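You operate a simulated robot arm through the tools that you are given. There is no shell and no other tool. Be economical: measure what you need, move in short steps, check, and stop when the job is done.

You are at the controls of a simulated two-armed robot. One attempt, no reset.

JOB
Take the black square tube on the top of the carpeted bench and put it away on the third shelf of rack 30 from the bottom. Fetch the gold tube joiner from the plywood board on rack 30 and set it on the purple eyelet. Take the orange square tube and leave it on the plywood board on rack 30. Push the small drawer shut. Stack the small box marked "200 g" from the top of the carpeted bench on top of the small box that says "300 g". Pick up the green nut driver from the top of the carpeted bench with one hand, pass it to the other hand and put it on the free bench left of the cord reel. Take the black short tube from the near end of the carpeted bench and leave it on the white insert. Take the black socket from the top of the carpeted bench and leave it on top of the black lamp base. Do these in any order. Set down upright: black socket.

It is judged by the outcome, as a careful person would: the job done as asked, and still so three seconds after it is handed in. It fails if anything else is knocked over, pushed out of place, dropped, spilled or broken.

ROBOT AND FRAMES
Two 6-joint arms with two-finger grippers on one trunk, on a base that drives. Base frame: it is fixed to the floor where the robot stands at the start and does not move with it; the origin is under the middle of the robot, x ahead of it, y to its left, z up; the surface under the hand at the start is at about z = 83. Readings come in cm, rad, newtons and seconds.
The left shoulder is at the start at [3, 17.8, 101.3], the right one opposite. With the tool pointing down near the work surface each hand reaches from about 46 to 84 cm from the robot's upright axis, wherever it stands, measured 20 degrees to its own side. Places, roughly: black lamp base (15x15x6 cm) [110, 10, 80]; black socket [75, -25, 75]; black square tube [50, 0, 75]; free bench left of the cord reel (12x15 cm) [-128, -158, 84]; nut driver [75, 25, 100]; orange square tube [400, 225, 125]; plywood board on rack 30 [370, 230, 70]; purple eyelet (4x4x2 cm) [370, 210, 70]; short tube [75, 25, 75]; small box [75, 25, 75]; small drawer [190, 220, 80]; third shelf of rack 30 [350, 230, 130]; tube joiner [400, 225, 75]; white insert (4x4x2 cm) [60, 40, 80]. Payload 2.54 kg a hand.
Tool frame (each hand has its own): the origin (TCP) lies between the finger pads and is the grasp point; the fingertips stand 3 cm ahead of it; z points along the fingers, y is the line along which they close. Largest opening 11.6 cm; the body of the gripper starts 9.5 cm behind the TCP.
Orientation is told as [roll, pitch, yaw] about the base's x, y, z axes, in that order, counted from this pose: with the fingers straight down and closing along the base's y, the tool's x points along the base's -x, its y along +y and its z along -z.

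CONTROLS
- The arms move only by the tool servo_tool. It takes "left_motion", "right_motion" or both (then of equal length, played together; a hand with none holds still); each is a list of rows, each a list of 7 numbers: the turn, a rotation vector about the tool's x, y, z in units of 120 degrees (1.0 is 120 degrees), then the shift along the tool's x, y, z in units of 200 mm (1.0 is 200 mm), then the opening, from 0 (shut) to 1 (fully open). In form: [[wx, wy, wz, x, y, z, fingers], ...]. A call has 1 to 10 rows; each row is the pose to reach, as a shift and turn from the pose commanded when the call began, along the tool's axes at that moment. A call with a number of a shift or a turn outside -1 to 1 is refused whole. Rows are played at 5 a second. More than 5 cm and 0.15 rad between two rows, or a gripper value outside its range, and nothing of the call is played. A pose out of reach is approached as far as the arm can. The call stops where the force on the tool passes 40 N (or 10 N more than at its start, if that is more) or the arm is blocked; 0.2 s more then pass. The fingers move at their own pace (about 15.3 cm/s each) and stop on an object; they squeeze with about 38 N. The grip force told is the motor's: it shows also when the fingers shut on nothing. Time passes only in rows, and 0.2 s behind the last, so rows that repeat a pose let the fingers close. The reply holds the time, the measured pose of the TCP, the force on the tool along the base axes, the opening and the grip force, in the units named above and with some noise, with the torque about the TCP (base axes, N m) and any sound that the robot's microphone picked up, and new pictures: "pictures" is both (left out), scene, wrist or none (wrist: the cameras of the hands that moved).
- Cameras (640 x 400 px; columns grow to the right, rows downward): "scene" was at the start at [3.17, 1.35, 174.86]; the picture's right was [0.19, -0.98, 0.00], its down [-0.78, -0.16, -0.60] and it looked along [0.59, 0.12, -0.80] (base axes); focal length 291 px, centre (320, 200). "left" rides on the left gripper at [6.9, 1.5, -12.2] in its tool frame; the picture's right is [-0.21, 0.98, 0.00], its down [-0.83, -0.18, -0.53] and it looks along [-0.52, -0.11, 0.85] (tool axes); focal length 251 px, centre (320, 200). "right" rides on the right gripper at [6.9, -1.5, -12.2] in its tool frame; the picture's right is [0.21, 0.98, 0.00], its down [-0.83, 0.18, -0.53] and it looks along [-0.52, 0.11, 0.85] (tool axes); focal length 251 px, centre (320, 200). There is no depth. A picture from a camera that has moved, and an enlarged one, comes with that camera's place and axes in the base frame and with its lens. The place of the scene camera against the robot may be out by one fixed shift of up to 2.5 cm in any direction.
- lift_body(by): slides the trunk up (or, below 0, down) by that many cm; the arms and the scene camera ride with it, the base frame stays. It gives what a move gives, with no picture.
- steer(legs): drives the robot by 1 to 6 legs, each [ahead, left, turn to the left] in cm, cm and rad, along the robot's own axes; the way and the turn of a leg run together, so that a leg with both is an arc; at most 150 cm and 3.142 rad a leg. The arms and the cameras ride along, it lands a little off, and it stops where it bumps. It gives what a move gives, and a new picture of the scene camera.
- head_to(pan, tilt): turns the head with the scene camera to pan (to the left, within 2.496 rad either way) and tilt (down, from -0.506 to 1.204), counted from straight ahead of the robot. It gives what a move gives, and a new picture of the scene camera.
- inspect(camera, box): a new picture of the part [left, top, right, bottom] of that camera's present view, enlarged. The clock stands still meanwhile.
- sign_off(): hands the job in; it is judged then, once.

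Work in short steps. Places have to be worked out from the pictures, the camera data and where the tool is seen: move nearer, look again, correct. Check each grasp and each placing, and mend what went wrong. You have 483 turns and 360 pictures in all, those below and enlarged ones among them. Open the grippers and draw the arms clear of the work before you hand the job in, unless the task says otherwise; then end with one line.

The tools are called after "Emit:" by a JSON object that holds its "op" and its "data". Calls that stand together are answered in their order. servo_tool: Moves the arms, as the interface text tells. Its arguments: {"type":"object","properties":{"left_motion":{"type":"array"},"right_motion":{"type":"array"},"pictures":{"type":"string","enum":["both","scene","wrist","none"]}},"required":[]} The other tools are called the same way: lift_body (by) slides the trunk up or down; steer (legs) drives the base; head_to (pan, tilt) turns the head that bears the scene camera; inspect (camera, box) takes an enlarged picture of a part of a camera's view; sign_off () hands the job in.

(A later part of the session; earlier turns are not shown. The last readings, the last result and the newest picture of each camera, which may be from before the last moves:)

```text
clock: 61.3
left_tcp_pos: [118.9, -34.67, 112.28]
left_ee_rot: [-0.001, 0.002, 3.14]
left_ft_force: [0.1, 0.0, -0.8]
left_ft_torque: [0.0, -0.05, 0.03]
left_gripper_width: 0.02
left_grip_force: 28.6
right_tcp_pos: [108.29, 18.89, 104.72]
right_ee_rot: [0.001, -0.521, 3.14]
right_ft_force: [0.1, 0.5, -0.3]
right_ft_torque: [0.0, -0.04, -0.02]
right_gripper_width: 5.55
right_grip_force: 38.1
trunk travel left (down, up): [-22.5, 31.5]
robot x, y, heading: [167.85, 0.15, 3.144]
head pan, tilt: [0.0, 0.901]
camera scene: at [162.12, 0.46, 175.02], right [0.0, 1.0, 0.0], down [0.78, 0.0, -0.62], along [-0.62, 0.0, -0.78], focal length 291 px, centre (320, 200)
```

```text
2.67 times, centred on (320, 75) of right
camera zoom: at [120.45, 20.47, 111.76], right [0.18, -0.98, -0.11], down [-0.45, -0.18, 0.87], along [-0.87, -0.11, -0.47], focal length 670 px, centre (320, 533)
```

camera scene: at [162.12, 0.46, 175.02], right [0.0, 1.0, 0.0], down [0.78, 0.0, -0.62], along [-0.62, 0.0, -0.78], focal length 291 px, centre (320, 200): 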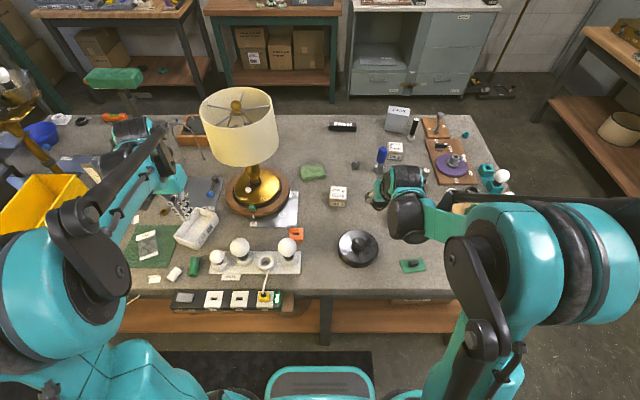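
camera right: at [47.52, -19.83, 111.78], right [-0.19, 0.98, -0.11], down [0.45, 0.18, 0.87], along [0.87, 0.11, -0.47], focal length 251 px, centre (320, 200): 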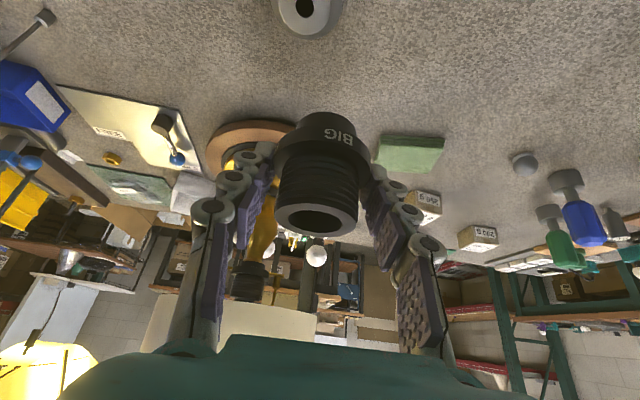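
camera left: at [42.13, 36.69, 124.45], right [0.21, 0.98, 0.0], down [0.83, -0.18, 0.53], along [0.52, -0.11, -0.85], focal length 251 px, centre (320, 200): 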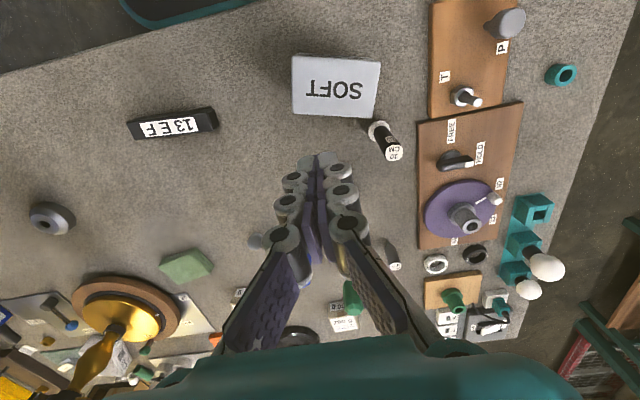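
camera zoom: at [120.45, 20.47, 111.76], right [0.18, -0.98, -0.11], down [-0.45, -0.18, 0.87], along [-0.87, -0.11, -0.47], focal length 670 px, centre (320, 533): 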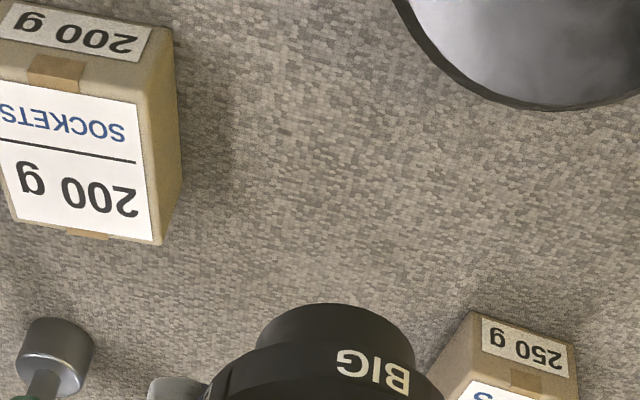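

Emit:
{"op": "inspect", "data": {"camera": "scene", "box": [325, 220, 390, 275]}}

```text
7.27 times, centred on (358, 248) of scene
camera zoom: at [162.12, 0.46, 175.02], right [0.0, 1.0, 0.0], down [0.78, 0.0, -0.62], along [-0.62, 0.0, -0.78], focal length 2120 px, centre (47, -146)
```

zoom: 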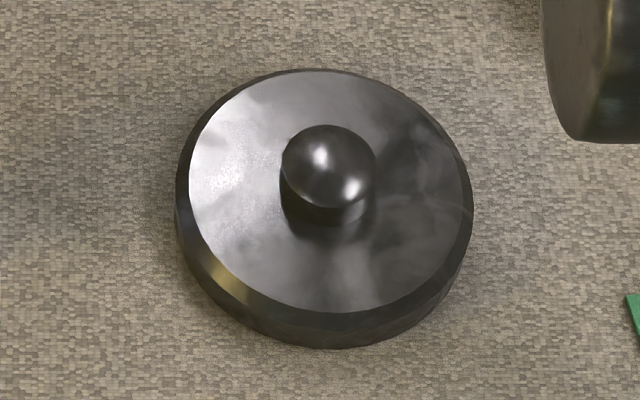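

The base is a disc with a central knob; I'll set the socket on the flat disc on the robot's side of the knob. First draw the right hand back to see it with the wrist camera.

Emit:
{"op": "servo_tool", "data": {"right_motion": [[0, 0, 0, 0.14, 0.06, -0.11, 0], [0, 0, 0, 0.28, 0.12, -0.22, 0], [0, 0, 0, 0.42, 0.18, -0.33, 0], [0, 0, 0, 0.556, 0.245, -0.437, 0], [0, 0, 0, 0.556, 0.245, -0.437, 0]], "pictures": "wrist"}}

```text
clock: 62.5
left_tcp_pos: [118.82, -34.57, 112.3]
left_ee_rot: [0.001, -0.001, 3.139]
left_ft_force: [0.6, -0.6, -0.1]
left_ft_torque: [-0.02, -0.02, -0.02]
left_gripper_width: 0.0
left_grip_force: 29.1
right_tcp_pos: [122.51, 14.24, 106.7]
right_ee_rot: [0.0, -0.521, 3.14]
right_ft_force: [-0.3, 0.7, -0.9]
right_ft_torque: [0.01, -0.02, 0.02]
right_gripper_width: 5.55
right_grip_force: 37.6
trunk travel left (down, up): [-22.5, 31.5]
robot x, y, heading: [167.91, 0.96, 3.142]
head pan, tilt: [0.0, 0.901]
camera right: at [134.37, 15.75, 113.71], right [0.18, -0.98, -0.11], down [-0.45, -0.18, 0.87], along [-0.87, -0.11, -0.47], focal length 251 px, centre (320, 200)
```

right: 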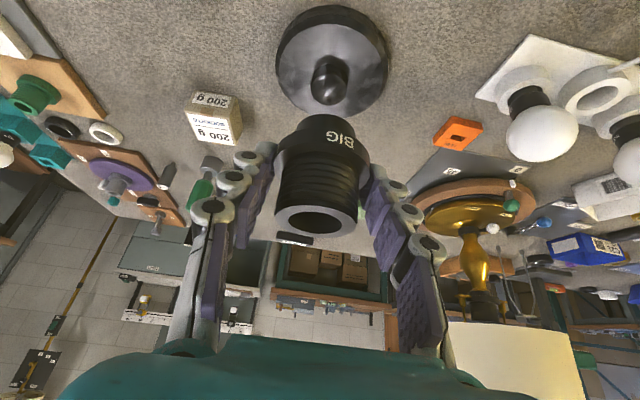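

Disc centre from the wrist view ≈ (114.3, 14.0), knob rounded on top. Target socket centre ≈ (119.4, 14). Descend to just above.

Emit:
{"op": "servo_tool", "data": {"right_motion": [[0, 0, 0, 0.05, 0.003, 0.15, 0], [0, 0, 0, 0.1, 0.006, 0.31, 0], [0, 0, 0, 0.15, 0.01, 0.47, 0], [0, 0, 0, 0.2, 0.012, 0.616, 0], [0, 0, 0, 0.2, 0.012, 0.616, 0]], "pictures": "wrist"}}

Emit:
{"op": "inspect", "data": {"camera": "right", "box": [220, 40, 420, 180]}}

```text
clock: 63.7
left_tcp_pos: [119.09, -34.36, 112.42]
left_ee_rot: [-0.001, 0.001, 3.14]
left_ft_force: [0.0, -0.1, 0.2]
left_ft_torque: [0.0, 0.04, 0.0]
left_gripper_width: 0.0
left_grip_force: 28.3
right_tcp_pos: [118.79, 13.71, 95.79]
right_ee_rot: [0.001, -0.523, 3.141]
right_ft_force: [-0.5, 1.1, 0.3]
right_ft_torque: [0.02, 0.02, -0.06]
right_gripper_width: 5.58
right_grip_force: 37.7
right hand out of reach, approached as far as the arm can: row 4, 5
trunk travel left (down, up): [-22.5, 31.5]
robot x, y, heading: [168.13, 0.3, 3.144]
head pan, tilt: [0.0, 0.901]
camera right: at [130.84, 15.32, 102.85], right [0.18, -0.98, -0.11], down [-0.45, -0.18, 0.87], along [-0.87, -0.11, -0.47], focal length 251 px, centre (320, 200)
```

right: 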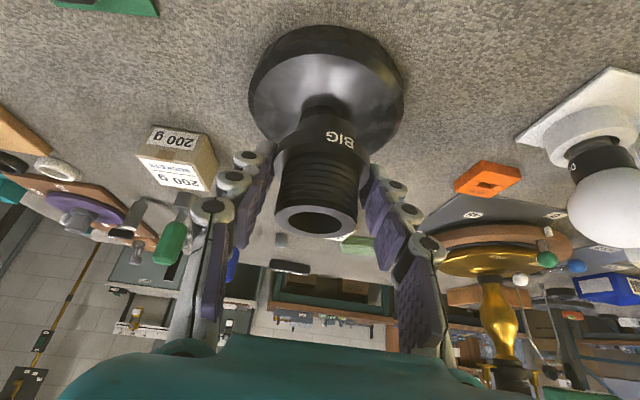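

```text
2.86 times, centred on (320, 110) of right
camera zoom: at [130.84, 15.32, 102.85], right [0.18, -0.98, -0.11], down [-0.45, -0.18, 0.87], along [-0.87, -0.11, -0.47], focal length 718 px, centre (320, 457)
```

zoom: 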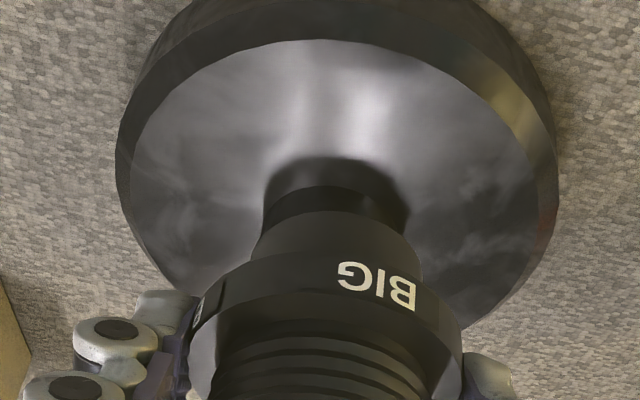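

The spot is too near the trunk for this pose; back the base 9 cm away and reach out instead.

Emit:
{"op": "steer", "data": {"legs": [[-9, 0, 0]]}}

```text
clock: 64.8
left_tcp_pos: [128.15, -34.54, 112.33]
left_ee_rot: [0.0, -0.002, 3.141]
left_ft_force: [0.4, 0.1, 0.2]
left_ft_torque: [-0.01, 0.03, 0.03]
left_gripper_width: 0.0
left_grip_force: 29.1
right_tcp_pos: [127.95, 13.78, 95.81]
right_ee_rot: [0.0, -0.521, 3.139]
right_ft_force: [0.2, -0.9, -1.4]
right_ft_torque: [0.02, 0.02, 0.01]
right_gripper_width: 5.56
right_grip_force: 38.6
trunk travel left (down, up): [-22.5, 31.5]
robot x, y, heading: [177.0, 0.4, 3.14]
head pan, tilt: [0.0, 0.901]
camera scene: at [171.46, 0.43, 175.03], right [0.0, 1.0, 0.0], down [0.78, 0.0, -0.62], along [-0.62, 0.0, -0.78], focal length 291 px, centre (320, 200)
```

scene: 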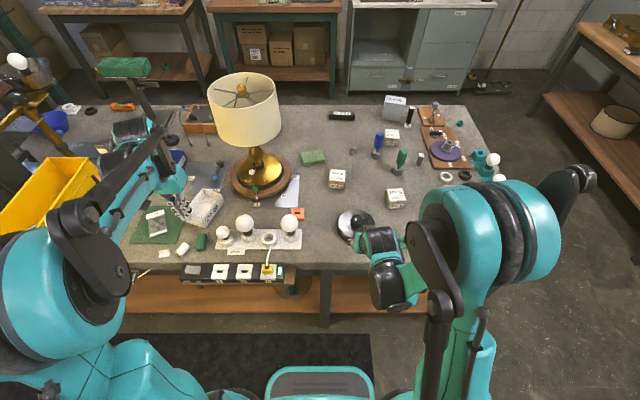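

Emit:
{"op": "inspect", "data": {"camera": "right", "box": [240, 60, 420, 180]}}

```text
3.33 times, centred on (330, 120) of right
camera zoom: at [139.94, 15.29, 102.9], right [0.18, -0.98, -0.11], down [-0.45, -0.18, 0.87], along [-0.87, -0.11, -0.47], focal length 838 px, centre (287, 467)
```

zoom: 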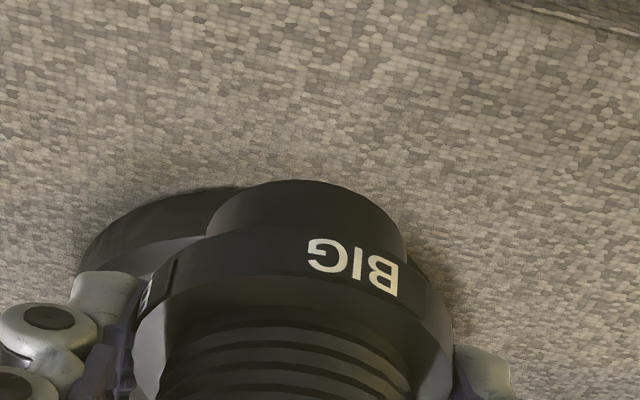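

Shift the hand sideways to view the knob unobstructed at a low angle.

Emit:
{"op": "servo_tool", "data": {"right_motion": [[0, 0, 0, 0, -0.2, 0, 0], [0, 0, 0, 0, -0.4, 0, 0], [0, 0, 0, 0, -0.5, 0, 0], [0, 0, 0, 0, -0.5, 0, 0]], "pictures": "none"}}

Emit:
{"op": "inspect", "data": {"camera": "right", "box": [320, 60, 560, 220]}}

```text
clock: 65.8
left_tcp_pos: [128.08, -34.62, 112.37]
left_ee_rot: [0.001, -0.001, 3.14]
left_ft_force: [-0.4, -0.1, 0.8]
left_ft_torque: [0.03, 0.0, -0.01]
left_gripper_width: 0.0
left_grip_force: 28.4
right_tcp_pos: [127.62, 23.79, 95.63]
right_ee_rot: [0.001, -0.521, 3.141]
right_ft_force: [-0.2, -0.3, -0.8]
right_ft_torque: [0.01, -0.01, -0.01]
right_gripper_width: 5.56
right_grip_force: 38.0
trunk travel left (down, up): [-22.5, 31.5]
robot x, y, heading: [176.72, 0.62, 3.139]
head pan, tilt: [0.0, 0.901]
```

```text
2.50 times, centred on (440, 140) of right
camera zoom: at [139.74, 25.29, 102.81], right [0.18, -0.98, -0.11], down [-0.45, -0.18, 0.87], along [-0.87, -0.11, -0.47], focal length 629 px, centre (20, 350)
```

zoom: 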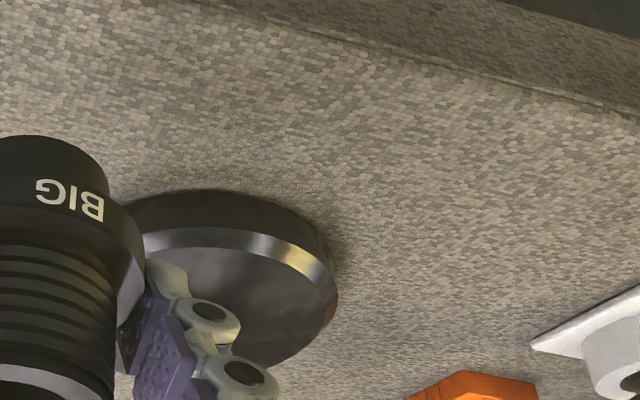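

Emit:
{"op": "servo_tool", "data": {"right_motion": [[0, 0, 0, 0, -0.2, 0, 0], [0, 0, 0, 0, -0.4, 0, 0], [0, 0, 0, 0, -0.4, 0, 0]], "pictures": "none"}}

Emit:
{"op": "inspect", "data": {"camera": "right", "box": [400, 60, 640, 220]}}

```text
clock: 66.6
left_tcp_pos: [128.06, -34.68, 112.21]
left_ee_rot: [0.0, 0.001, 3.141]
left_ft_force: [-0.6, 0.1, 0.3]
left_ft_torque: [0.03, -0.03, -0.01]
left_gripper_width: 0.0
left_grip_force: 28.8
right_tcp_pos: [127.93, 31.74, 95.87]
right_ee_rot: [0.0, -0.521, 3.139]
right_ft_force: [0.4, -0.1, 0.0]
right_ft_torque: [-0.02, 0.03, -0.05]
right_gripper_width: 5.57
right_grip_force: 38.2
trunk travel left (down, up): [-22.5, 31.5]
robot x, y, heading: [177.29, 0.53, 3.142]
head pan, tilt: [0.0, 0.901]
```

```text
2.50 times, centred on (520, 140) of right
camera zoom: at [140.03, 33.26, 102.92], right [0.18, -0.98, -0.11], down [-0.45, -0.18, 0.87], along [-0.87, -0.11, -0.47], focal length 629 px, centre (-180, 350)
```

zoom: 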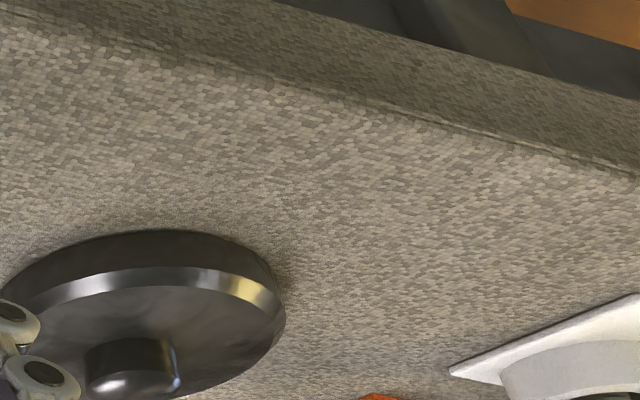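

Emit:
{"op": "inspect", "data": {"camera": "right", "box": [400, 150, 520, 230]}}

```text
5.00 times, centred on (460, 190) of right
camera zoom: at [140.03, 33.26, 102.92], right [0.18, -0.98, -0.11], down [-0.45, -0.18, 0.87], along [-0.87, -0.11, -0.47], focal length 1257 px, centre (-380, 250)
```

zoom: 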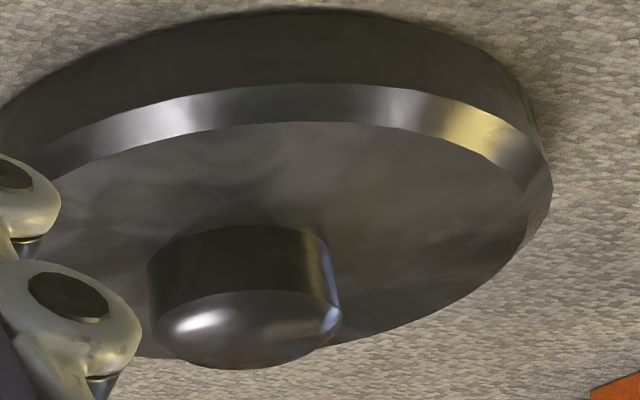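

The knob is a flat-topped cylinder (~4.3 cm wide, top z≈87.5) at about (114.0, 13.8); I'll set the socket centrally on it. Move above it.

Emit:
{"op": "servo_tool", "data": {"right_motion": [[0, 0, 0, 0, 0.05, -0.1, 0], [0, 0, 0, -0.1, 0.27, -0.08, 0], [0, 0, 0, -0.25, 0.44, 0, 0], [0, 0, 0, -0.37, 0.6, 0.08, 0], [0, 0, 0, -0.49, 0.75, 0.17, 0], [0, 0, 0, -0.605, 0.895, 0.26, 0], [0, 0, 0, -0.605, 0.895, 0.26, 0]], "pictures": "wrist"}}

Emit:
{"op": "inspect", "data": {"camera": "right", "box": [220, 40, 420, 180]}}

```text
clock: 68.2
left_tcp_pos: [128.1, -34.45, 112.34]
left_ee_rot: [0.0, 0.002, 3.139]
left_ft_force: [-0.1, -0.5, 0.5]
left_ft_torque: [-0.02, 0.04, -0.01]
left_gripper_width: 0.0
left_grip_force: 28.5
right_tcp_pos: [114.7, 13.89, 97.29]
right_ee_rot: [0.002, -0.521, 3.139]
right_ft_force: [-0.8, -0.2, 0.2]
right_ft_torque: [-0.03, 0.01, 0.02]
right_gripper_width: 5.57
right_grip_force: 37.9
trunk travel left (down, up): [-22.5, 31.5]
robot x, y, heading: [177.11, 0.88, 3.146]
head pan, tilt: [0.0, 0.901]
camera right: at [126.74, 15.39, 104.34], right [0.18, -0.98, -0.11], down [-0.45, -0.18, 0.87], along [-0.87, -0.11, -0.47], focal length 251 px, centre (320, 200)
```

right: 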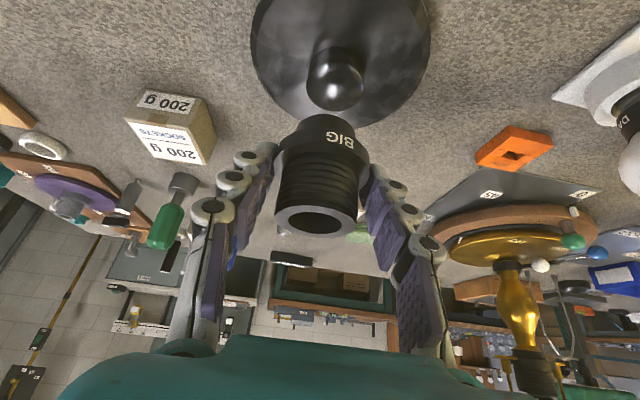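

```text
2.86 times, centred on (320, 110) of right
camera zoom: at [126.74, 15.39, 104.34], right [0.18, -0.98, -0.11], down [-0.45, -0.18, 0.87], along [-0.87, -0.11, -0.47], focal length 718 px, centre (320, 457)
```

zoom: 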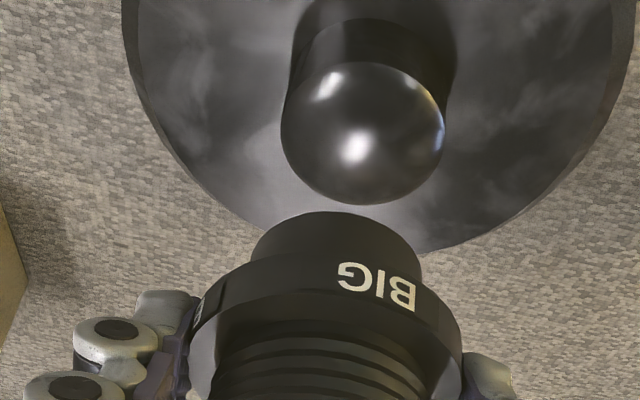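

Boss and knob nearly aligned; lower 3 cm and compare rims.

Emit:
{"op": "servo_tool", "data": {"right_motion": [[0, 0, 0, 0.04, 0.015, 0.07, 0], [0, 0, 0, 0.075, 0.015, 0.13, 0], [0, 0, 0, 0.075, 0.015, 0.13, 0]], "pictures": "none"}}

Emit:
{"op": "inspect", "data": {"camera": "right", "box": [250, 40, 410, 160]}}

```text
clock: 69.0
left_tcp_pos: [127.99, -34.5, 112.29]
left_ee_rot: [-0.001, -0.001, 3.141]
left_ft_force: [-0.3, 0.6, 0.1]
left_ft_torque: [-0.03, -0.04, 0.0]
left_gripper_width: 0.0
left_grip_force: 28.3
right_tcp_pos: [114.64, 13.52, 94.24]
right_ee_rot: [-0.001, -0.521, 3.141]
right_ft_force: [0.5, 0.1, -1.1]
right_ft_torque: [-0.01, 0.03, 0.02]
right_gripper_width: 5.6
right_grip_force: 38.1
trunk travel left (down, up): [-22.5, 31.5]
robot x, y, heading: [177.32, 0.43, 3.136]
head pan, tilt: [0.0, 0.901]
```

```text
3.33 times, centred on (330, 100) of right
camera zoom: at [126.74, 15.04, 101.37], right [0.18, -0.98, -0.11], down [-0.45, -0.18, 0.87], along [-0.87, -0.11, -0.47], focal length 838 px, centre (287, 533)
```

zoom: 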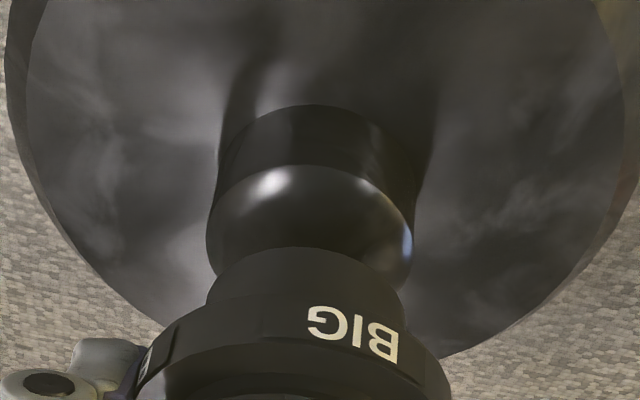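

Emit:
{"op": "servo_tool", "data": {"right_motion": [[0, 0, 0, 0.02, 0, 0.035, 0], [0, 0, 0, 0.0375, 0, 0.065, 0], [0, 0, 0, 0.0375, 0, 0.065, 0]], "pictures": "none"}}

Emit:
{"op": "inspect", "data": {"camera": "right", "box": [250, 40, 410, 160]}}

```text
clock: 69.8
left_tcp_pos: [127.92, -34.42, 112.37]
left_ee_rot: [0.0, 0.001, 3.141]
left_ft_force: [-0.1, -0.8, 0.5]
left_ft_torque: [0.01, 0.02, 0.02]
left_gripper_width: 0.0
left_grip_force: 28.6
right_tcp_pos: [114.67, 13.46, 92.95]
right_ee_rot: [-0.001, -0.522, 3.139]
right_ft_force: [-0.9, 0.3, -0.8]
right_ft_torque: [0.02, -0.02, -0.01]
right_gripper_width: 5.57
right_grip_force: 37.9
trunk travel left (down, up): [-22.5, 31.5]
robot x, y, heading: [177.11, 0.69, 3.141]
head pan, tilt: [0.0, 0.901]
```

```text
3.33 times, centred on (330, 100) of right
camera zoom: at [126.67, 15.09, 99.96], right [0.18, -0.98, -0.11], down [-0.45, -0.18, 0.87], along [-0.87, -0.11, -0.47], focal length 838 px, centre (287, 533)
```

zoom: 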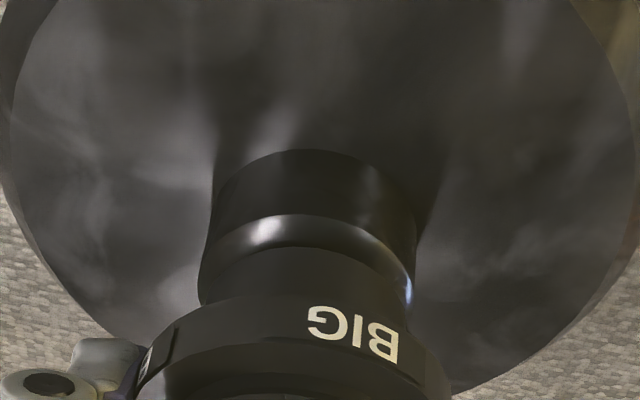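

Emit:
{"op": "servo_tool", "data": {"right_motion": [[0, 0, 0, 0.01, 0, 0.017, 0], [0, 0, 0, 0.015, 0, 0.026, 0], [0, 0, 0, 0.015, 0, 0.026, 0]], "pictures": "none"}}

Emit:
{"op": "inspect", "data": {"camera": "right", "box": [250, 40, 410, 160]}}

```text
clock: 70.6
left_tcp_pos: [128.06, -34.51, 112.45]
left_ee_rot: [-0.002, -0.001, 3.14]
left_ft_force: [0.0, 0.6, 0.3]
left_ft_torque: [0.03, 0.01, -0.02]
left_gripper_width: 0.02
left_grip_force: 29.0
right_tcp_pos: [114.87, 13.51, 92.45]
right_ee_rot: [-0.002, -0.525, 3.138]
right_ft_force: [-10.0, 4.6, 31.3]
right_ft_torque: [0.1, 0.55, 0.05]
right_gripper_width: 5.59
right_grip_force: 38.4
trunk travel left (down, up): [-22.5, 31.5]
robot x, y, heading: [176.98, 0.67, 3.138]
head pan, tilt: [0.0, 0.901]
```

```text
3.33 times, centred on (330, 100) of right
camera zoom: at [126.8, 15.09, 99.46], right [0.18, -0.98, -0.11], down [-0.45, -0.18, 0.88], along [-0.88, -0.11, -0.47], focal length 838 px, centre (287, 533)
```

zoom: 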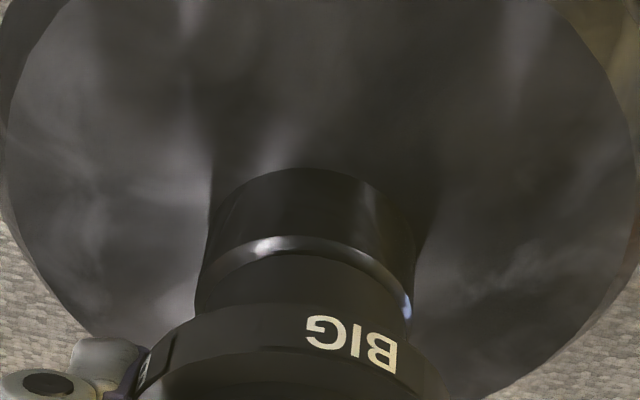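

Contact (31 N). Ease up slightly, shift 0.2 cm toward robot, and re-lower lightly.

Emit:
{"op": "servo_tool", "data": {"right_motion": [[0, 0, 0, -0.01, 0, -0.018, 0], [0, 0, 0, -0.001, 0, -0.023, 0], [0, 0, 0, 0.003, 0, -0.016, 0], [0, 0, 0, 0.004, 0, -0.013, 0]], "pictures": "none"}}

Emit:
{"op": "inspect", "data": {"camera": "right", "box": [250, 40, 410, 160]}}

```text
clock: 71.6
left_tcp_pos: [128.02, -34.63, 112.38]
left_ee_rot: [-0.001, 0.001, 3.138]
left_ft_force: [-0.4, 0.3, 0.2]
left_ft_torque: [-0.01, 0.01, -0.03]
left_gripper_width: 0.0
left_grip_force: 28.9
right_tcp_pos: [114.97, 13.63, 92.46]
right_ee_rot: [0.001, -0.522, 3.139]
right_ft_force: [0.0, 1.4, 6.9]
right_ft_torque: [0.05, 0.15, 0.0]
right_gripper_width: 5.57
right_grip_force: 38.5
trunk travel left (down, up): [-22.5, 31.5]
robot x, y, heading: [176.99, 0.57, 3.142]
head pan, tilt: [0.0, 0.901]
```

```text
3.33 times, centred on (330, 100) of right
camera zoom: at [127.07, 15.1, 99.5], right [0.18, -0.98, -0.11], down [-0.45, -0.18, 0.87], along [-0.87, -0.11, -0.47], focal length 838 px, centre (287, 533)
```

zoom: 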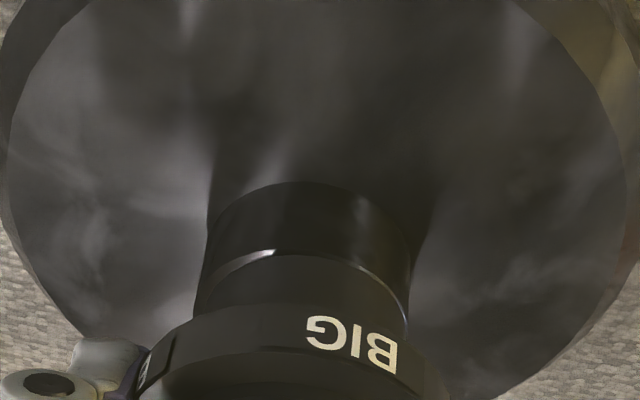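

Rims now coincide, contact ~7 N. Open the fingers just slightly to test stability.

Emit:
{"op": "servo_tool", "data": {"right_motion": [[0, 0, 0, 0, 0, 0, 0.52], [0, 0, 0, 0, 0, 0, 0.52], [0, 0, 0, 0, 0, 0, 0.54], [0, 0, 0, 0, 0, 0, 0.54]], "pictures": "none"}}

Emit:
{"op": "inspect", "data": {"camera": "right", "box": [200, 40, 440, 240]}}

```text
clock: 72.6
left_tcp_pos: [128.05, -34.6, 112.24]
left_ee_rot: [0.0, 0.0, 3.139]
left_ft_force: [0.4, 0.4, 0.0]
left_ft_torque: [0.02, -0.03, -0.01]
left_gripper_width: 0.0
left_grip_force: 28.8
right_tcp_pos: [115.06, 13.7, 92.36]
right_ee_rot: [0.001, -0.521, 3.139]
right_ft_force: [-0.1, 0.2, 0.3]
right_ft_torque: [0.0, -0.04, 0.0]
right_gripper_width: 6.27
right_grip_force: 0.1
trunk travel left (down, up): [-22.5, 31.5]
robot x, y, heading: [177.36, 0.47, 3.138]
head pan, tilt: [0.0, 0.901]
```

```text
2.00 times, centred on (320, 140) of right
camera zoom: at [127.02, 15.1, 99.46], right [0.18, -0.98, -0.11], down [-0.45, -0.18, 0.87], along [-0.87, -0.11, -0.47], focal length 503 px, centre (320, 320)
```

zoom: 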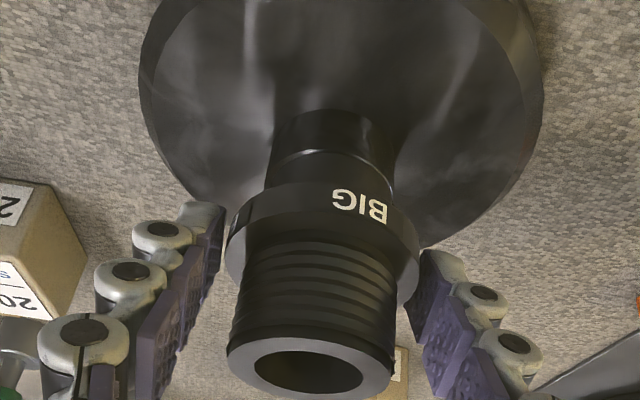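

Stable, standing on the knob. Open fully and withdraw along the tool axis.

Emit:
{"op": "servo_tool", "data": {"right_motion": [[0, 0, 0, 0, 0, 0, 0.8], [0, 0, 0, 0, 0, 0, 0.9], [0, 0, 0, 0, 0, -0.15, 0.9], [0, 0, 0, 0, 0, -0.35, 0.9], [0, 0, 0, 0, 0, -0.55, 0.9], [0, 0, 0, 0, 0, -0.55, 1]], "pictures": "both"}}

```text
clock: 74.0
left_tcp_pos: [127.93, -34.55, 112.33]
left_ee_rot: [0.001, 0.002, 3.141]
left_ft_force: [-0.5, 0.7, 0.1]
left_ft_torque: [-0.03, -0.02, 0.0]
left_gripper_width: 0.01
left_grip_force: 28.4
right_tcp_pos: [120.41, 13.6, 101.72]
right_ee_rot: [0.0, -0.52, 3.14]
right_ft_force: [-0.8, -0.3, 0.0]
right_ft_torque: [0.01, -0.03, 0.01]
right_gripper_width: 11.62
right_grip_force: 0.0
trunk travel left (down, up): [-22.5, 31.5]
robot x, y, heading: [176.91, 0.71, 3.142]
head pan, tilt: [0.0, 0.901]
camera scene: at [171.13, 0.44, 175.01], right [0.0, 1.0, 0.0], down [0.78, 0.0, -0.62], along [-0.62, 0.0, -0.78], focal length 291 px, centre (320, 200)
camera right: at [132.45, 15.14, 108.84], right [0.18, -0.98, -0.11], down [-0.45, -0.18, 0.87], along [-0.87, -0.11, -0.47], focal length 251 px, centre (320, 200)
```

scene: 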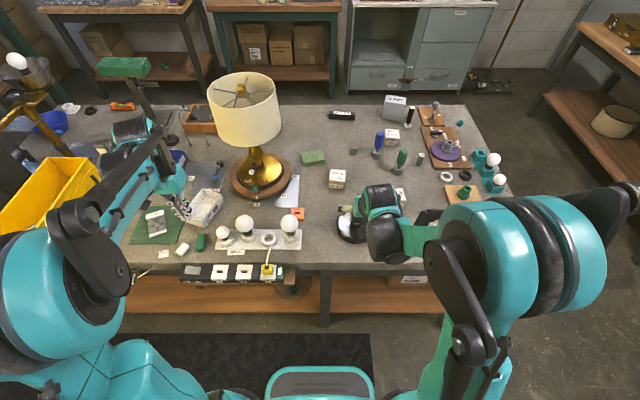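
right: 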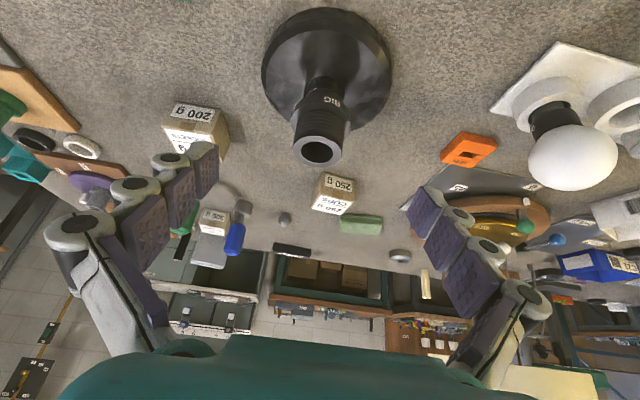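

Socket is upright on the base. Now the green nut driver (~(83,34)): raise the right hand, then drive closer with a small sidestep.

Emit:
{"op": "servo_tool", "data": {"right_motion": [[0, 0, 0, 0, 0, -0.2, 1], [0, 0, 0, 0, 0, -0.4, 1], [0, 0, 0, 0, 0, -0.5, 1]], "pictures": "none"}}

Emit:
{"op": "steer", "data": {"legs": [[0, -14, 0], [12, 0, 0]]}}

Emit:
{"op": "inspect", "data": {"camera": "right", "box": [0, 0, 640, 400]}}

```text
clock: 74.8
left_tcp_pos: [128.06, -34.63, 112.43]
left_ee_rot: [-0.002, 0.001, 3.141]
left_ft_force: [0.9, -0.6, 0.4]
left_ft_torque: [0.0, -0.01, 0.01]
left_gripper_width: 0.02
left_grip_force: 28.1
right_tcp_pos: [125.57, 13.56, 110.4]
right_ee_rot: [0.0, -0.521, 3.14]
right_ft_force: [0.4, -1.0, 0.2]
right_ft_torque: [0.03, 0.01, -0.02]
right_gripper_width: 11.61
right_grip_force: 0.1
trunk travel left (down, up): [-22.5, 31.5]
robot x, y, heading: [177.0, 0.67, 3.141]
head pan, tilt: [0.0, 0.901]
```

```text
clock: 77.0
left_tcp_pos: [116.22, -20.41, 112.21]
left_ee_rot: [-0.001, 0.003, -3.139]
left_ft_force: [-0.7, 0.2, -0.1]
left_ft_torque: [-0.02, -0.04, 0.01]
left_gripper_width: 0.0
left_grip_force: 28.9
right_tcp_pos: [113.5, 27.57, 110.35]
right_ee_rot: [0.001, -0.521, -3.139]
right_ft_force: [-0.2, -0.8, 0.2]
right_ft_torque: [-0.02, 0.0, 0.01]
right_gripper_width: 11.58
right_grip_force: 0.0
trunk travel left (down, up): [-22.5, 31.5]
robot x, y, heading: [164.97, 14.7, -3.141]
head pan, tilt: [0.0, 0.901]
camera scene: at [159.34, 14.6, 175.02], right [0.0, 1.0, 0.0], down [0.78, 0.0, -0.62], along [-0.62, 0.0, -0.78], focal length 291 px, centre (320, 200)
```

scene: 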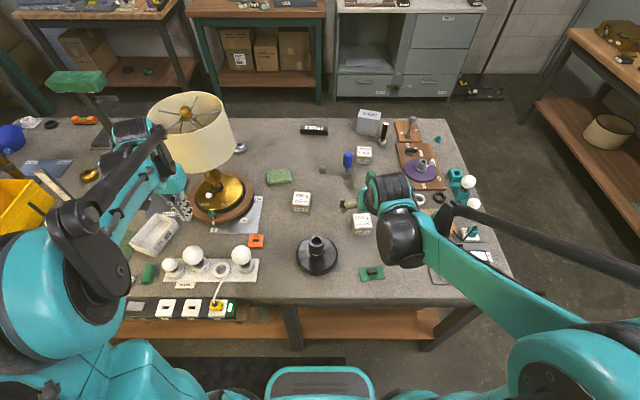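

```text
1.00 times, centred on (320, 200) of right (not enlarged: the box is as wide or as high as the picture)
camera zoom: at [125.54, 29.1, 117.48], right [0.19, -0.98, -0.11], down [-0.45, -0.18, 0.87], along [-0.87, -0.12, -0.47], focal length 251 px, centre (320, 200)
```

zoom: 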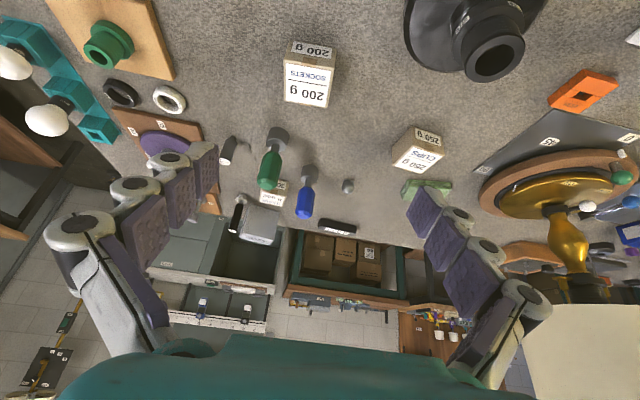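

Green driver: base ≈(86.3, 34.2), handle top z≈95. Move to a pre-grasp along the tilted axis.

Emit:
{"op": "servo_tool", "data": {"right_motion": [[0, 0, 0, -0.12, -0.05, 0.15, 1], [0, 0, 0, -0.24, -0.1, 0.31, 1], [0, 0, 0, -0.36, -0.16, 0.46, 1], [0, 0, 0, -0.48, -0.21, 0.62, 1], [0, 0, 0, -0.6, -0.26, 0.77, 1], [0, 0, 0, -0.723, -0.317, 0.9, 1], [0, 0, 0, -0.723, -0.317, 0.9, 0.7]], "pictures": "wrist"}}

```text
clock: 78.6
left_tcp_pos: [116.42, -20.48, 112.31]
left_ee_rot: [0.0, 0.0, -3.139]
left_ft_force: [0.4, -0.4, 0.0]
left_ft_torque: [0.0, 0.02, 0.05]
left_gripper_width: 0.0
left_grip_force: 28.5
right_tcp_pos: [92.26, 33.85, 101.97]
right_ee_rot: [0.001, -0.523, -3.141]
right_ft_force: [0.5, -0.1, -0.2]
right_ft_torque: [0.01, 0.03, 0.0]
right_gripper_width: 8.13
right_grip_force: 0.2
trunk travel left (down, up): [-22.5, 31.5]
robot x, y, heading: [165.38, 14.53, -3.144]
head pan, tilt: [0.0, 0.901]
camera right: at [104.26, 35.45, 109.06], right [0.19, -0.98, -0.11], down [-0.45, -0.18, 0.87], along [-0.87, -0.12, -0.47], focal length 251 px, centre (320, 200)
```

right: 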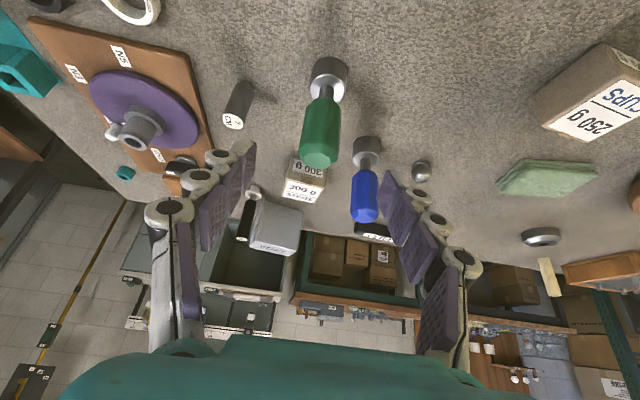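

Driver at (85.9, 33.5). Advance and grip the upper handle.

Emit:
{"op": "servo_tool", "data": {"right_motion": [[0, 0, 0, -0.005, 0.008, 0.2, 0.7], [0, 0, 0, -0.012, 0.018, 0.4, 0.7], [0, 0, 0, -0.018, 0.018, 0.52, 0.7], [0, 0, 0, -0.018, 0.018, 0.59, 0.7], [0, 0, 0, -0.018, 0.018, 0.59, 0.7]], "pictures": "wrist"}}

```text
clock: 79.8
left_tcp_pos: [116.27, -20.49, 112.27]
left_ee_rot: [-0.001, 0.0, -3.14]
left_ft_force: [0.3, 1.0, -0.7]
left_ft_torque: [-0.01, -0.01, 0.02]
left_gripper_width: 0.0
left_grip_force: 28.3
right_tcp_pos: [85.79, 33.39, 91.84]
right_ee_rot: [0.001, -0.521, -3.139]
right_ft_force: [-0.5, -0.7, 0.5]
right_ft_torque: [-0.03, 0.0, -0.01]
right_gripper_width: 8.12
right_grip_force: 0.1
trunk travel left (down, up): [-22.5, 31.5]
robot x, y, heading: [165.13, 14.85, -3.142]
head pan, tilt: [0.0, 0.901]
camera right: at [97.91, 34.92, 98.98], right [0.19, -0.98, -0.11], down [-0.45, -0.18, 0.87], along [-0.87, -0.12, -0.47], focal length 251 px, centre (320, 200)
```

right: 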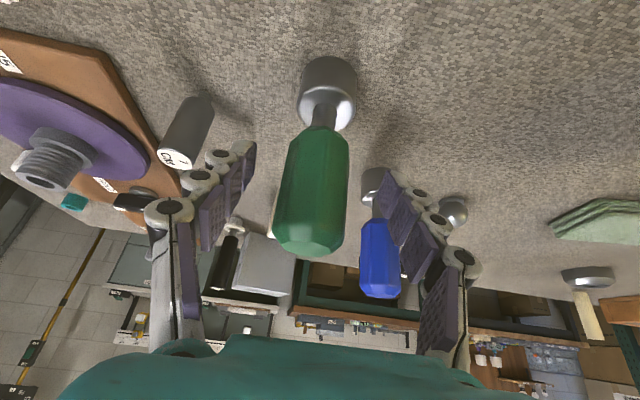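

Emit:
{"op": "servo_tool", "data": {"right_motion": [[0, 0, 0, 0, 0, 0, 0], [0, 0, 0, 0, 0, 0, 0], [0, 0, 0, 0, 0, 0, 0], [0, 0, 0, -0.05, 0, -0.087, 0], [0, 0, 0, -0.1, 0, -0.173, 0]], "pictures": "wrist"}}

```text
clock: 81.0
left_tcp_pos: [116.29, -20.54, 112.29]
left_ee_rot: [0.0, 0.002, -3.14]
left_ft_force: [-0.3, -0.3, 1.5]
left_ft_torque: [-0.04, 0.05, -0.03]
left_gripper_width: 0.0
left_grip_force: 28.4
right_tcp_pos: [85.7, 33.39, 95.94]
right_ee_rot: [0.0, -0.522, -3.141]
right_ft_force: [-0.1, 0.6, -1.1]
right_ft_torque: [-0.01, -0.02, -0.03]
right_gripper_width: 3.41
right_grip_force: 38.2
trunk travel left (down, up): [-22.5, 31.5]
robot x, y, heading: [165.06, 14.36, -3.138]
head pan, tilt: [0.0, 0.901]
camera right: at [97.81, 34.93, 103.03], right [0.19, -0.98, -0.11], down [-0.45, -0.18, 0.87], along [-0.87, -0.12, -0.47], focal length 251 px, centre (320, 200)
```

right: 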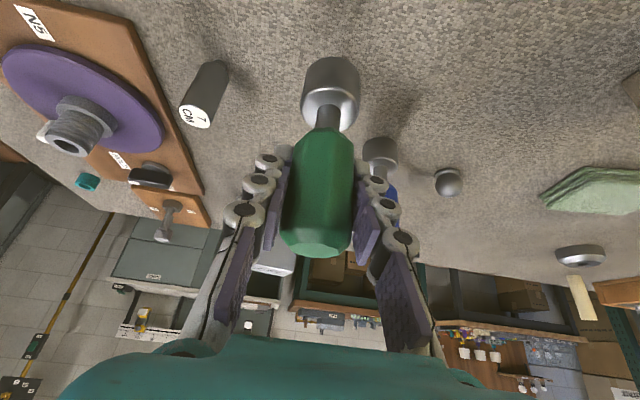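

Driver gripped (3.4 cm) and clear. Raise it, then draw in toward the middle front of the robot.

Emit:
{"op": "servo_tool", "data": {"right_motion": [[0, 0, 0, -0.1, 0, -0.173, 0], [0, 0, 0, -0.2, 0, -0.35, 0], [0, 0, 0, -0.3, 0, -0.52, 0], [0, 0, 0, -0.4, 0, -0.7, 0], [0, 0, 0, -0.24, 0, -0.8, 0], [0, 0, 0, -0.04, 0.08, -0.9, 0], [0, 0, 0, 0.16, 0.16, -0.98, 0], [0, 0, 0, 0.36, 0.24, -1, 0]], "pictures": "scene"}}

```text
clock: 82.8
left_tcp_pos: [116.45, -20.6, 112.26]
left_ee_rot: [0.0, 0.0, -3.139]
left_ft_force: [0.4, -1.1, -0.1]
left_ft_torque: [0.05, 0.01, -0.01]
left_gripper_width: 0.01
left_grip_force: 28.9
right_tcp_pos: [102.18, 28.75, 109.72]
right_ee_rot: [0.0, -0.523, -3.14]
right_ft_force: [0.8, 0.3, -1.4]
right_ft_torque: [0.01, 0.01, -0.02]
right_gripper_width: 3.4
right_grip_force: 37.8
trunk travel left (down, up): [-22.5, 31.5]
robot x, y, heading: [165.0, 14.65, -3.14]
head pan, tilt: [0.0, 0.901]
camera scene: at [159.61, 14.55, 175.03], right [0.0, 1.0, 0.0], down [0.78, 0.0, -0.62], along [-0.62, 0.0, -0.78], focal length 291 px, centre (320, 200)
```

scene: 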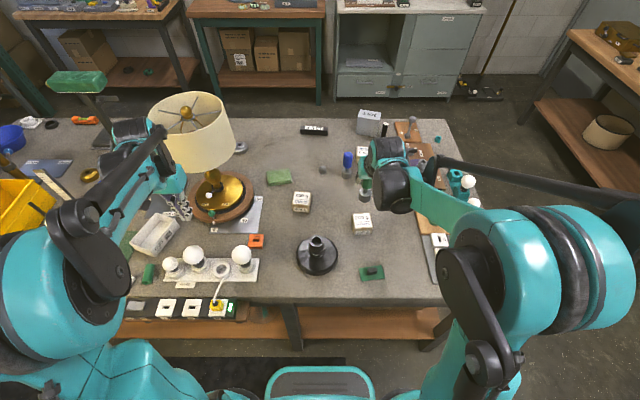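

Now pitch the right hand to horizontal so the driver's head points forward, near the robot's mid-plane.

Emit:
{"op": "servo_tool", "data": {"right_motion": [[0, -0.07, 0, -0.005, 0.07, -0.05, 0], [0, -0.14, 0, -0.01, 0.14, -0.1, 0], [0, -0.21, 0, -0.015, 0.21, -0.15, 0], [0, -0.28, 0, -0.02, 0.28, -0.2, 0], [0, -0.35, 0, -0.025, 0.35, -0.25, 0], [0, -0.42, 0, -0.03, 0.42, -0.3, 0], [0, -0.49, 0, -0.036, 0.487, -0.34, 0], [0, -0.5, 0, -0.036, 0.487, -0.34, 0]], "pictures": "both"}}

```text
clock: 84.6
left_tcp_pos: [116.35, -20.38, 112.31]
left_ee_rot: [0.0, -0.001, -3.141]
left_ft_force: [0.0, 0.6, 0.4]
left_ft_torque: [-0.04, 0.04, -0.02]
left_gripper_width: 0.0
left_grip_force: 28.7
right_tcp_pos: [104.58, 18.97, 116.15]
right_ee_rot: [0.115, -1.57, 3.028]
right_ft_force: [0.4, 1.1, -1.5]
right_ft_torque: [0.01, -0.04, 0.01]
right_gripper_width: 3.41
right_grip_force: 37.2
trunk travel left (down, up): [-22.5, 31.5]
robot x, y, heading: [165.33, 14.84, -3.144]
head pan, tilt: [0.0, 0.901]
camera scene: at [159.55, 14.68, 175.03], right [0.0, 1.0, 0.0], down [0.78, 0.0, -0.62], along [-0.62, 0.0, -0.78], focal length 291 px, centre (320, 200)
camera right: at [116.88, 20.52, 109.23], right [0.0, -0.98, -0.21], down [0.53, -0.18, 0.83], along [-0.85, -0.12, 0.52], focal length 251 px, centre (320, 200)
```

scene: 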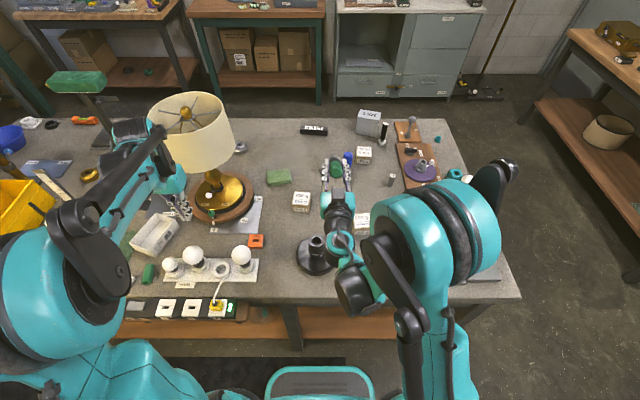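
right: 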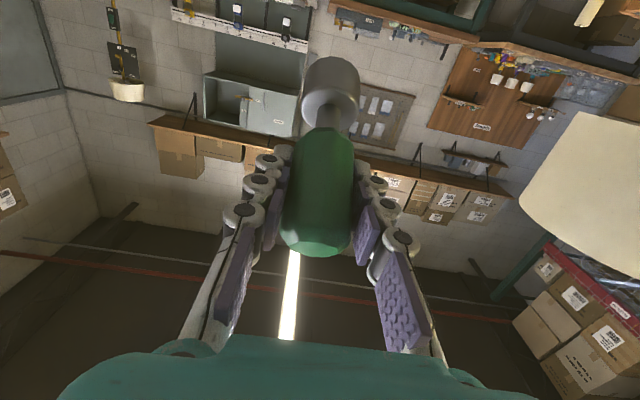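

Head of the driver should now be about (97.6, 19, 112), pointing forward and 30° down. Bring the left hand up and across (above), clear of the lamp shade.

Emit:
{"op": "servo_tool", "data": {"left_motion": [[0, 0, 0, 0, 0, -0.24, 0.3], [0, 0, 0, 0, 0, -0.48, 0.6], [0, 0, 0, 0, 0, -0.72, 0.8], [0, 0, 0, -0.1, -0.2, -0.8, 0.8], [0, 0, 0, -0.2, -0.4, -0.8, 0.8], [0, 0, 0, -0.33, -0.6, -0.8, 0.8], [0, 0, 0, -0.47, -0.77, -0.8, 0.8], [0, 0, 0, -0.62, -0.92, -0.8, 0.8]], "pictures": "both"}}

```text
clock: 86.4
left_tcp_pos: [103.48, -1.99, 128.34]
left_ee_rot: [0.001, 0.001, -3.14]
left_ft_force: [-1.4, 0.4, -0.3]
left_ft_torque: [-0.03, -0.03, 0.0]
left_gripper_width: 9.28
left_grip_force: 0.1
right_tcp_pos: [104.35, 19.15, 115.99]
right_ee_rot: [0.125, -1.566, 3.02]
right_ft_force: [0.4, -0.1, -1.5]
right_ft_torque: [-0.01, -0.01, 0.05]
right_gripper_width: 3.42
right_grip_force: 38.0
trunk travel left (down, up): [-22.5, 31.5]
robot x, y, heading: [165.43, 14.47, -3.137]
head pan, tilt: [0.0, 0.901]
camera scene: at [159.26, 14.74, 175.01], right [0.0, 1.0, 0.0], down [0.78, 0.0, -0.62], along [-0.62, 0.0, -0.78], focal length 291 px, centre (320, 200)
camera left: at [110.54, -3.36, 140.57], right [-0.21, -0.98, 0.0], down [-0.83, 0.18, 0.53], along [-0.52, 0.11, -0.85], focal length 251 px, centre (320, 200)
```

scene: 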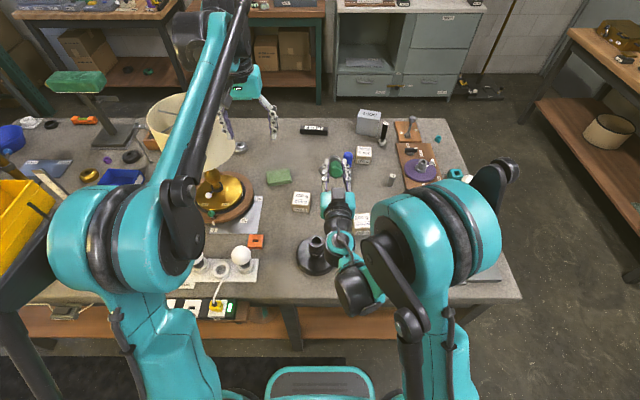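
left: 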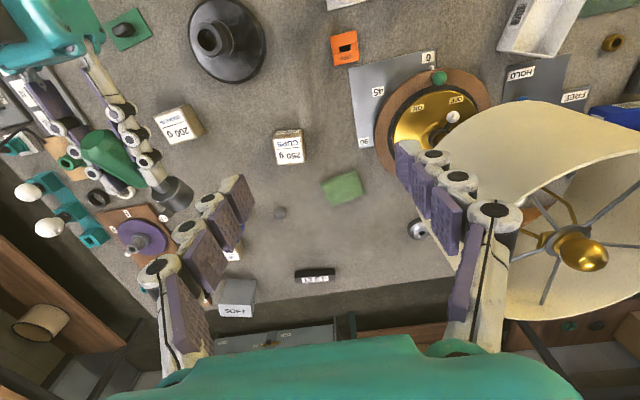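

Head seen at ≈(98, 19.3, 112), as predicted; hand clear of the shade. Move above it.

Emit:
{"op": "servo_tool", "data": {"left_motion": [[0, 0, 0, -0.06, -0.2, 0, 0.7], [0, 0, 0, -0.12, -0.4, 0, 0.7], [0, 0, 0, -0.18, -0.6, 0, 0.7], [0, 0, 0, -0.24, -0.8, 0, 0.7], [0, 0, 0, -0.285, -1, 0, 0.7], [0, 0, 0, -0.285, -1, 0, 0.7]], "pictures": "wrist"}}

```text
clock: 87.8
left_tcp_pos: [98.16, 17.95, 128.34]
left_ee_rot: [0.001, -0.002, -3.139]
left_ft_force: [0.1, -0.6, -0.2]
left_ft_torque: [0.02, 0.02, 0.0]
left_gripper_width: 8.1
left_grip_force: 0.2
right_tcp_pos: [104.63, 18.95, 116.1]
right_ee_rot: [-0.272, -1.569, -2.87]
right_ft_force: [-0.4, -0.4, -0.6]
right_ft_torque: [0.04, -0.03, -0.02]
right_gripper_width: 3.42
right_grip_force: 38.1
trunk travel left (down, up): [-22.5, 31.5]
robot x, y, heading: [165.47, 14.83, -3.143]
head pan, tilt: [0.0, 0.901]
camera left: at [105.04, 16.54, 140.42], right [-0.21, -0.98, 0.0], down [-0.83, 0.18, 0.53], along [-0.52, 0.11, -0.85], focal length 251 px, centre (320, 200)
```

left: 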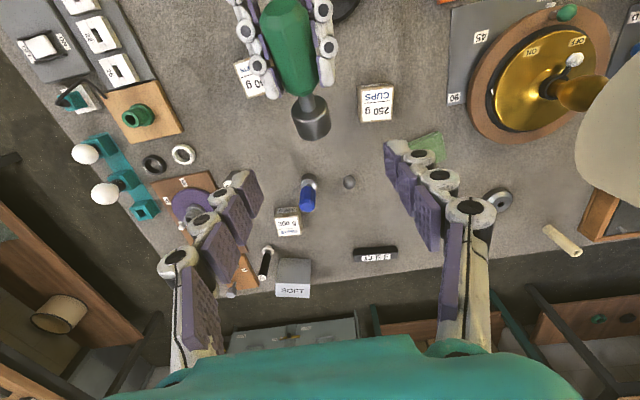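

Head centred at (98.6, 18.9). Descend so it lies just beyond the pads' centre.

Emit:
{"op": "servo_tool", "data": {"left_motion": [[0, 0, 0, -0.005, -0.045, 0.2, 0.7], [0, 0, 0, -0.005, -0.045, 0.4, 0.7], [0, 0, 0, -0.005, -0.045, 0.58, 0.7], [0, 0, 0, -0.005, -0.045, 0.7, 0.7], [0, 0, 0, -0.005, -0.045, 0.75, 0.7], [0, 0, 0, -0.005, -0.045, 0.75, 0.7]], "pictures": "both"}}

```text
clock: 89.2
left_tcp_pos: [98.09, 18.78, 113.24]
left_ee_rot: [-0.001, 0.002, -3.138]
left_ft_force: [-0.6, -1.1, -0.4]
left_ft_torque: [0.0, -0.02, 0.04]
left_gripper_width: 8.13
left_grip_force: 0.1
right_tcp_pos: [104.66, 18.84, 116.07]
right_ee_rot: [-0.029, -1.567, -3.111]
right_ft_force: [0.1, -0.1, -1.3]
right_ft_torque: [0.0, -0.01, 0.03]
right_gripper_width: 3.41
right_grip_force: 37.7
trunk travel left (down, up): [-22.5, 31.5]
robot x, y, heading: [165.17, 14.61, -3.14]
head pan, tilt: [0.0, 0.901]
camera scene: at [159.47, 14.62, 175.02], right [0.0, 1.0, 0.0], down [0.78, 0.0, -0.62], along [-0.62, 0.0, -0.78], focal length 291 px, centre (320, 200)
camera left: at [104.91, 17.37, 125.37], right [-0.21, -0.98, 0.0], down [-0.83, 0.18, 0.53], along [-0.52, 0.11, -0.85], focal length 251 px, centre (320, 200)
```

scene: 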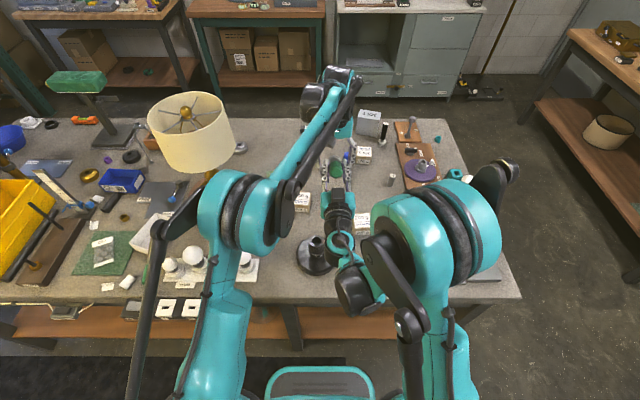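
left: 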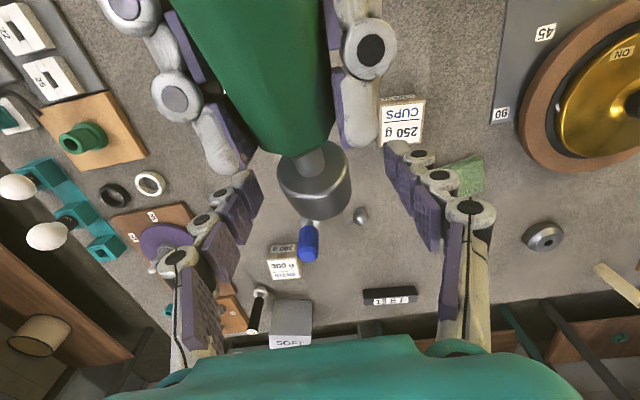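

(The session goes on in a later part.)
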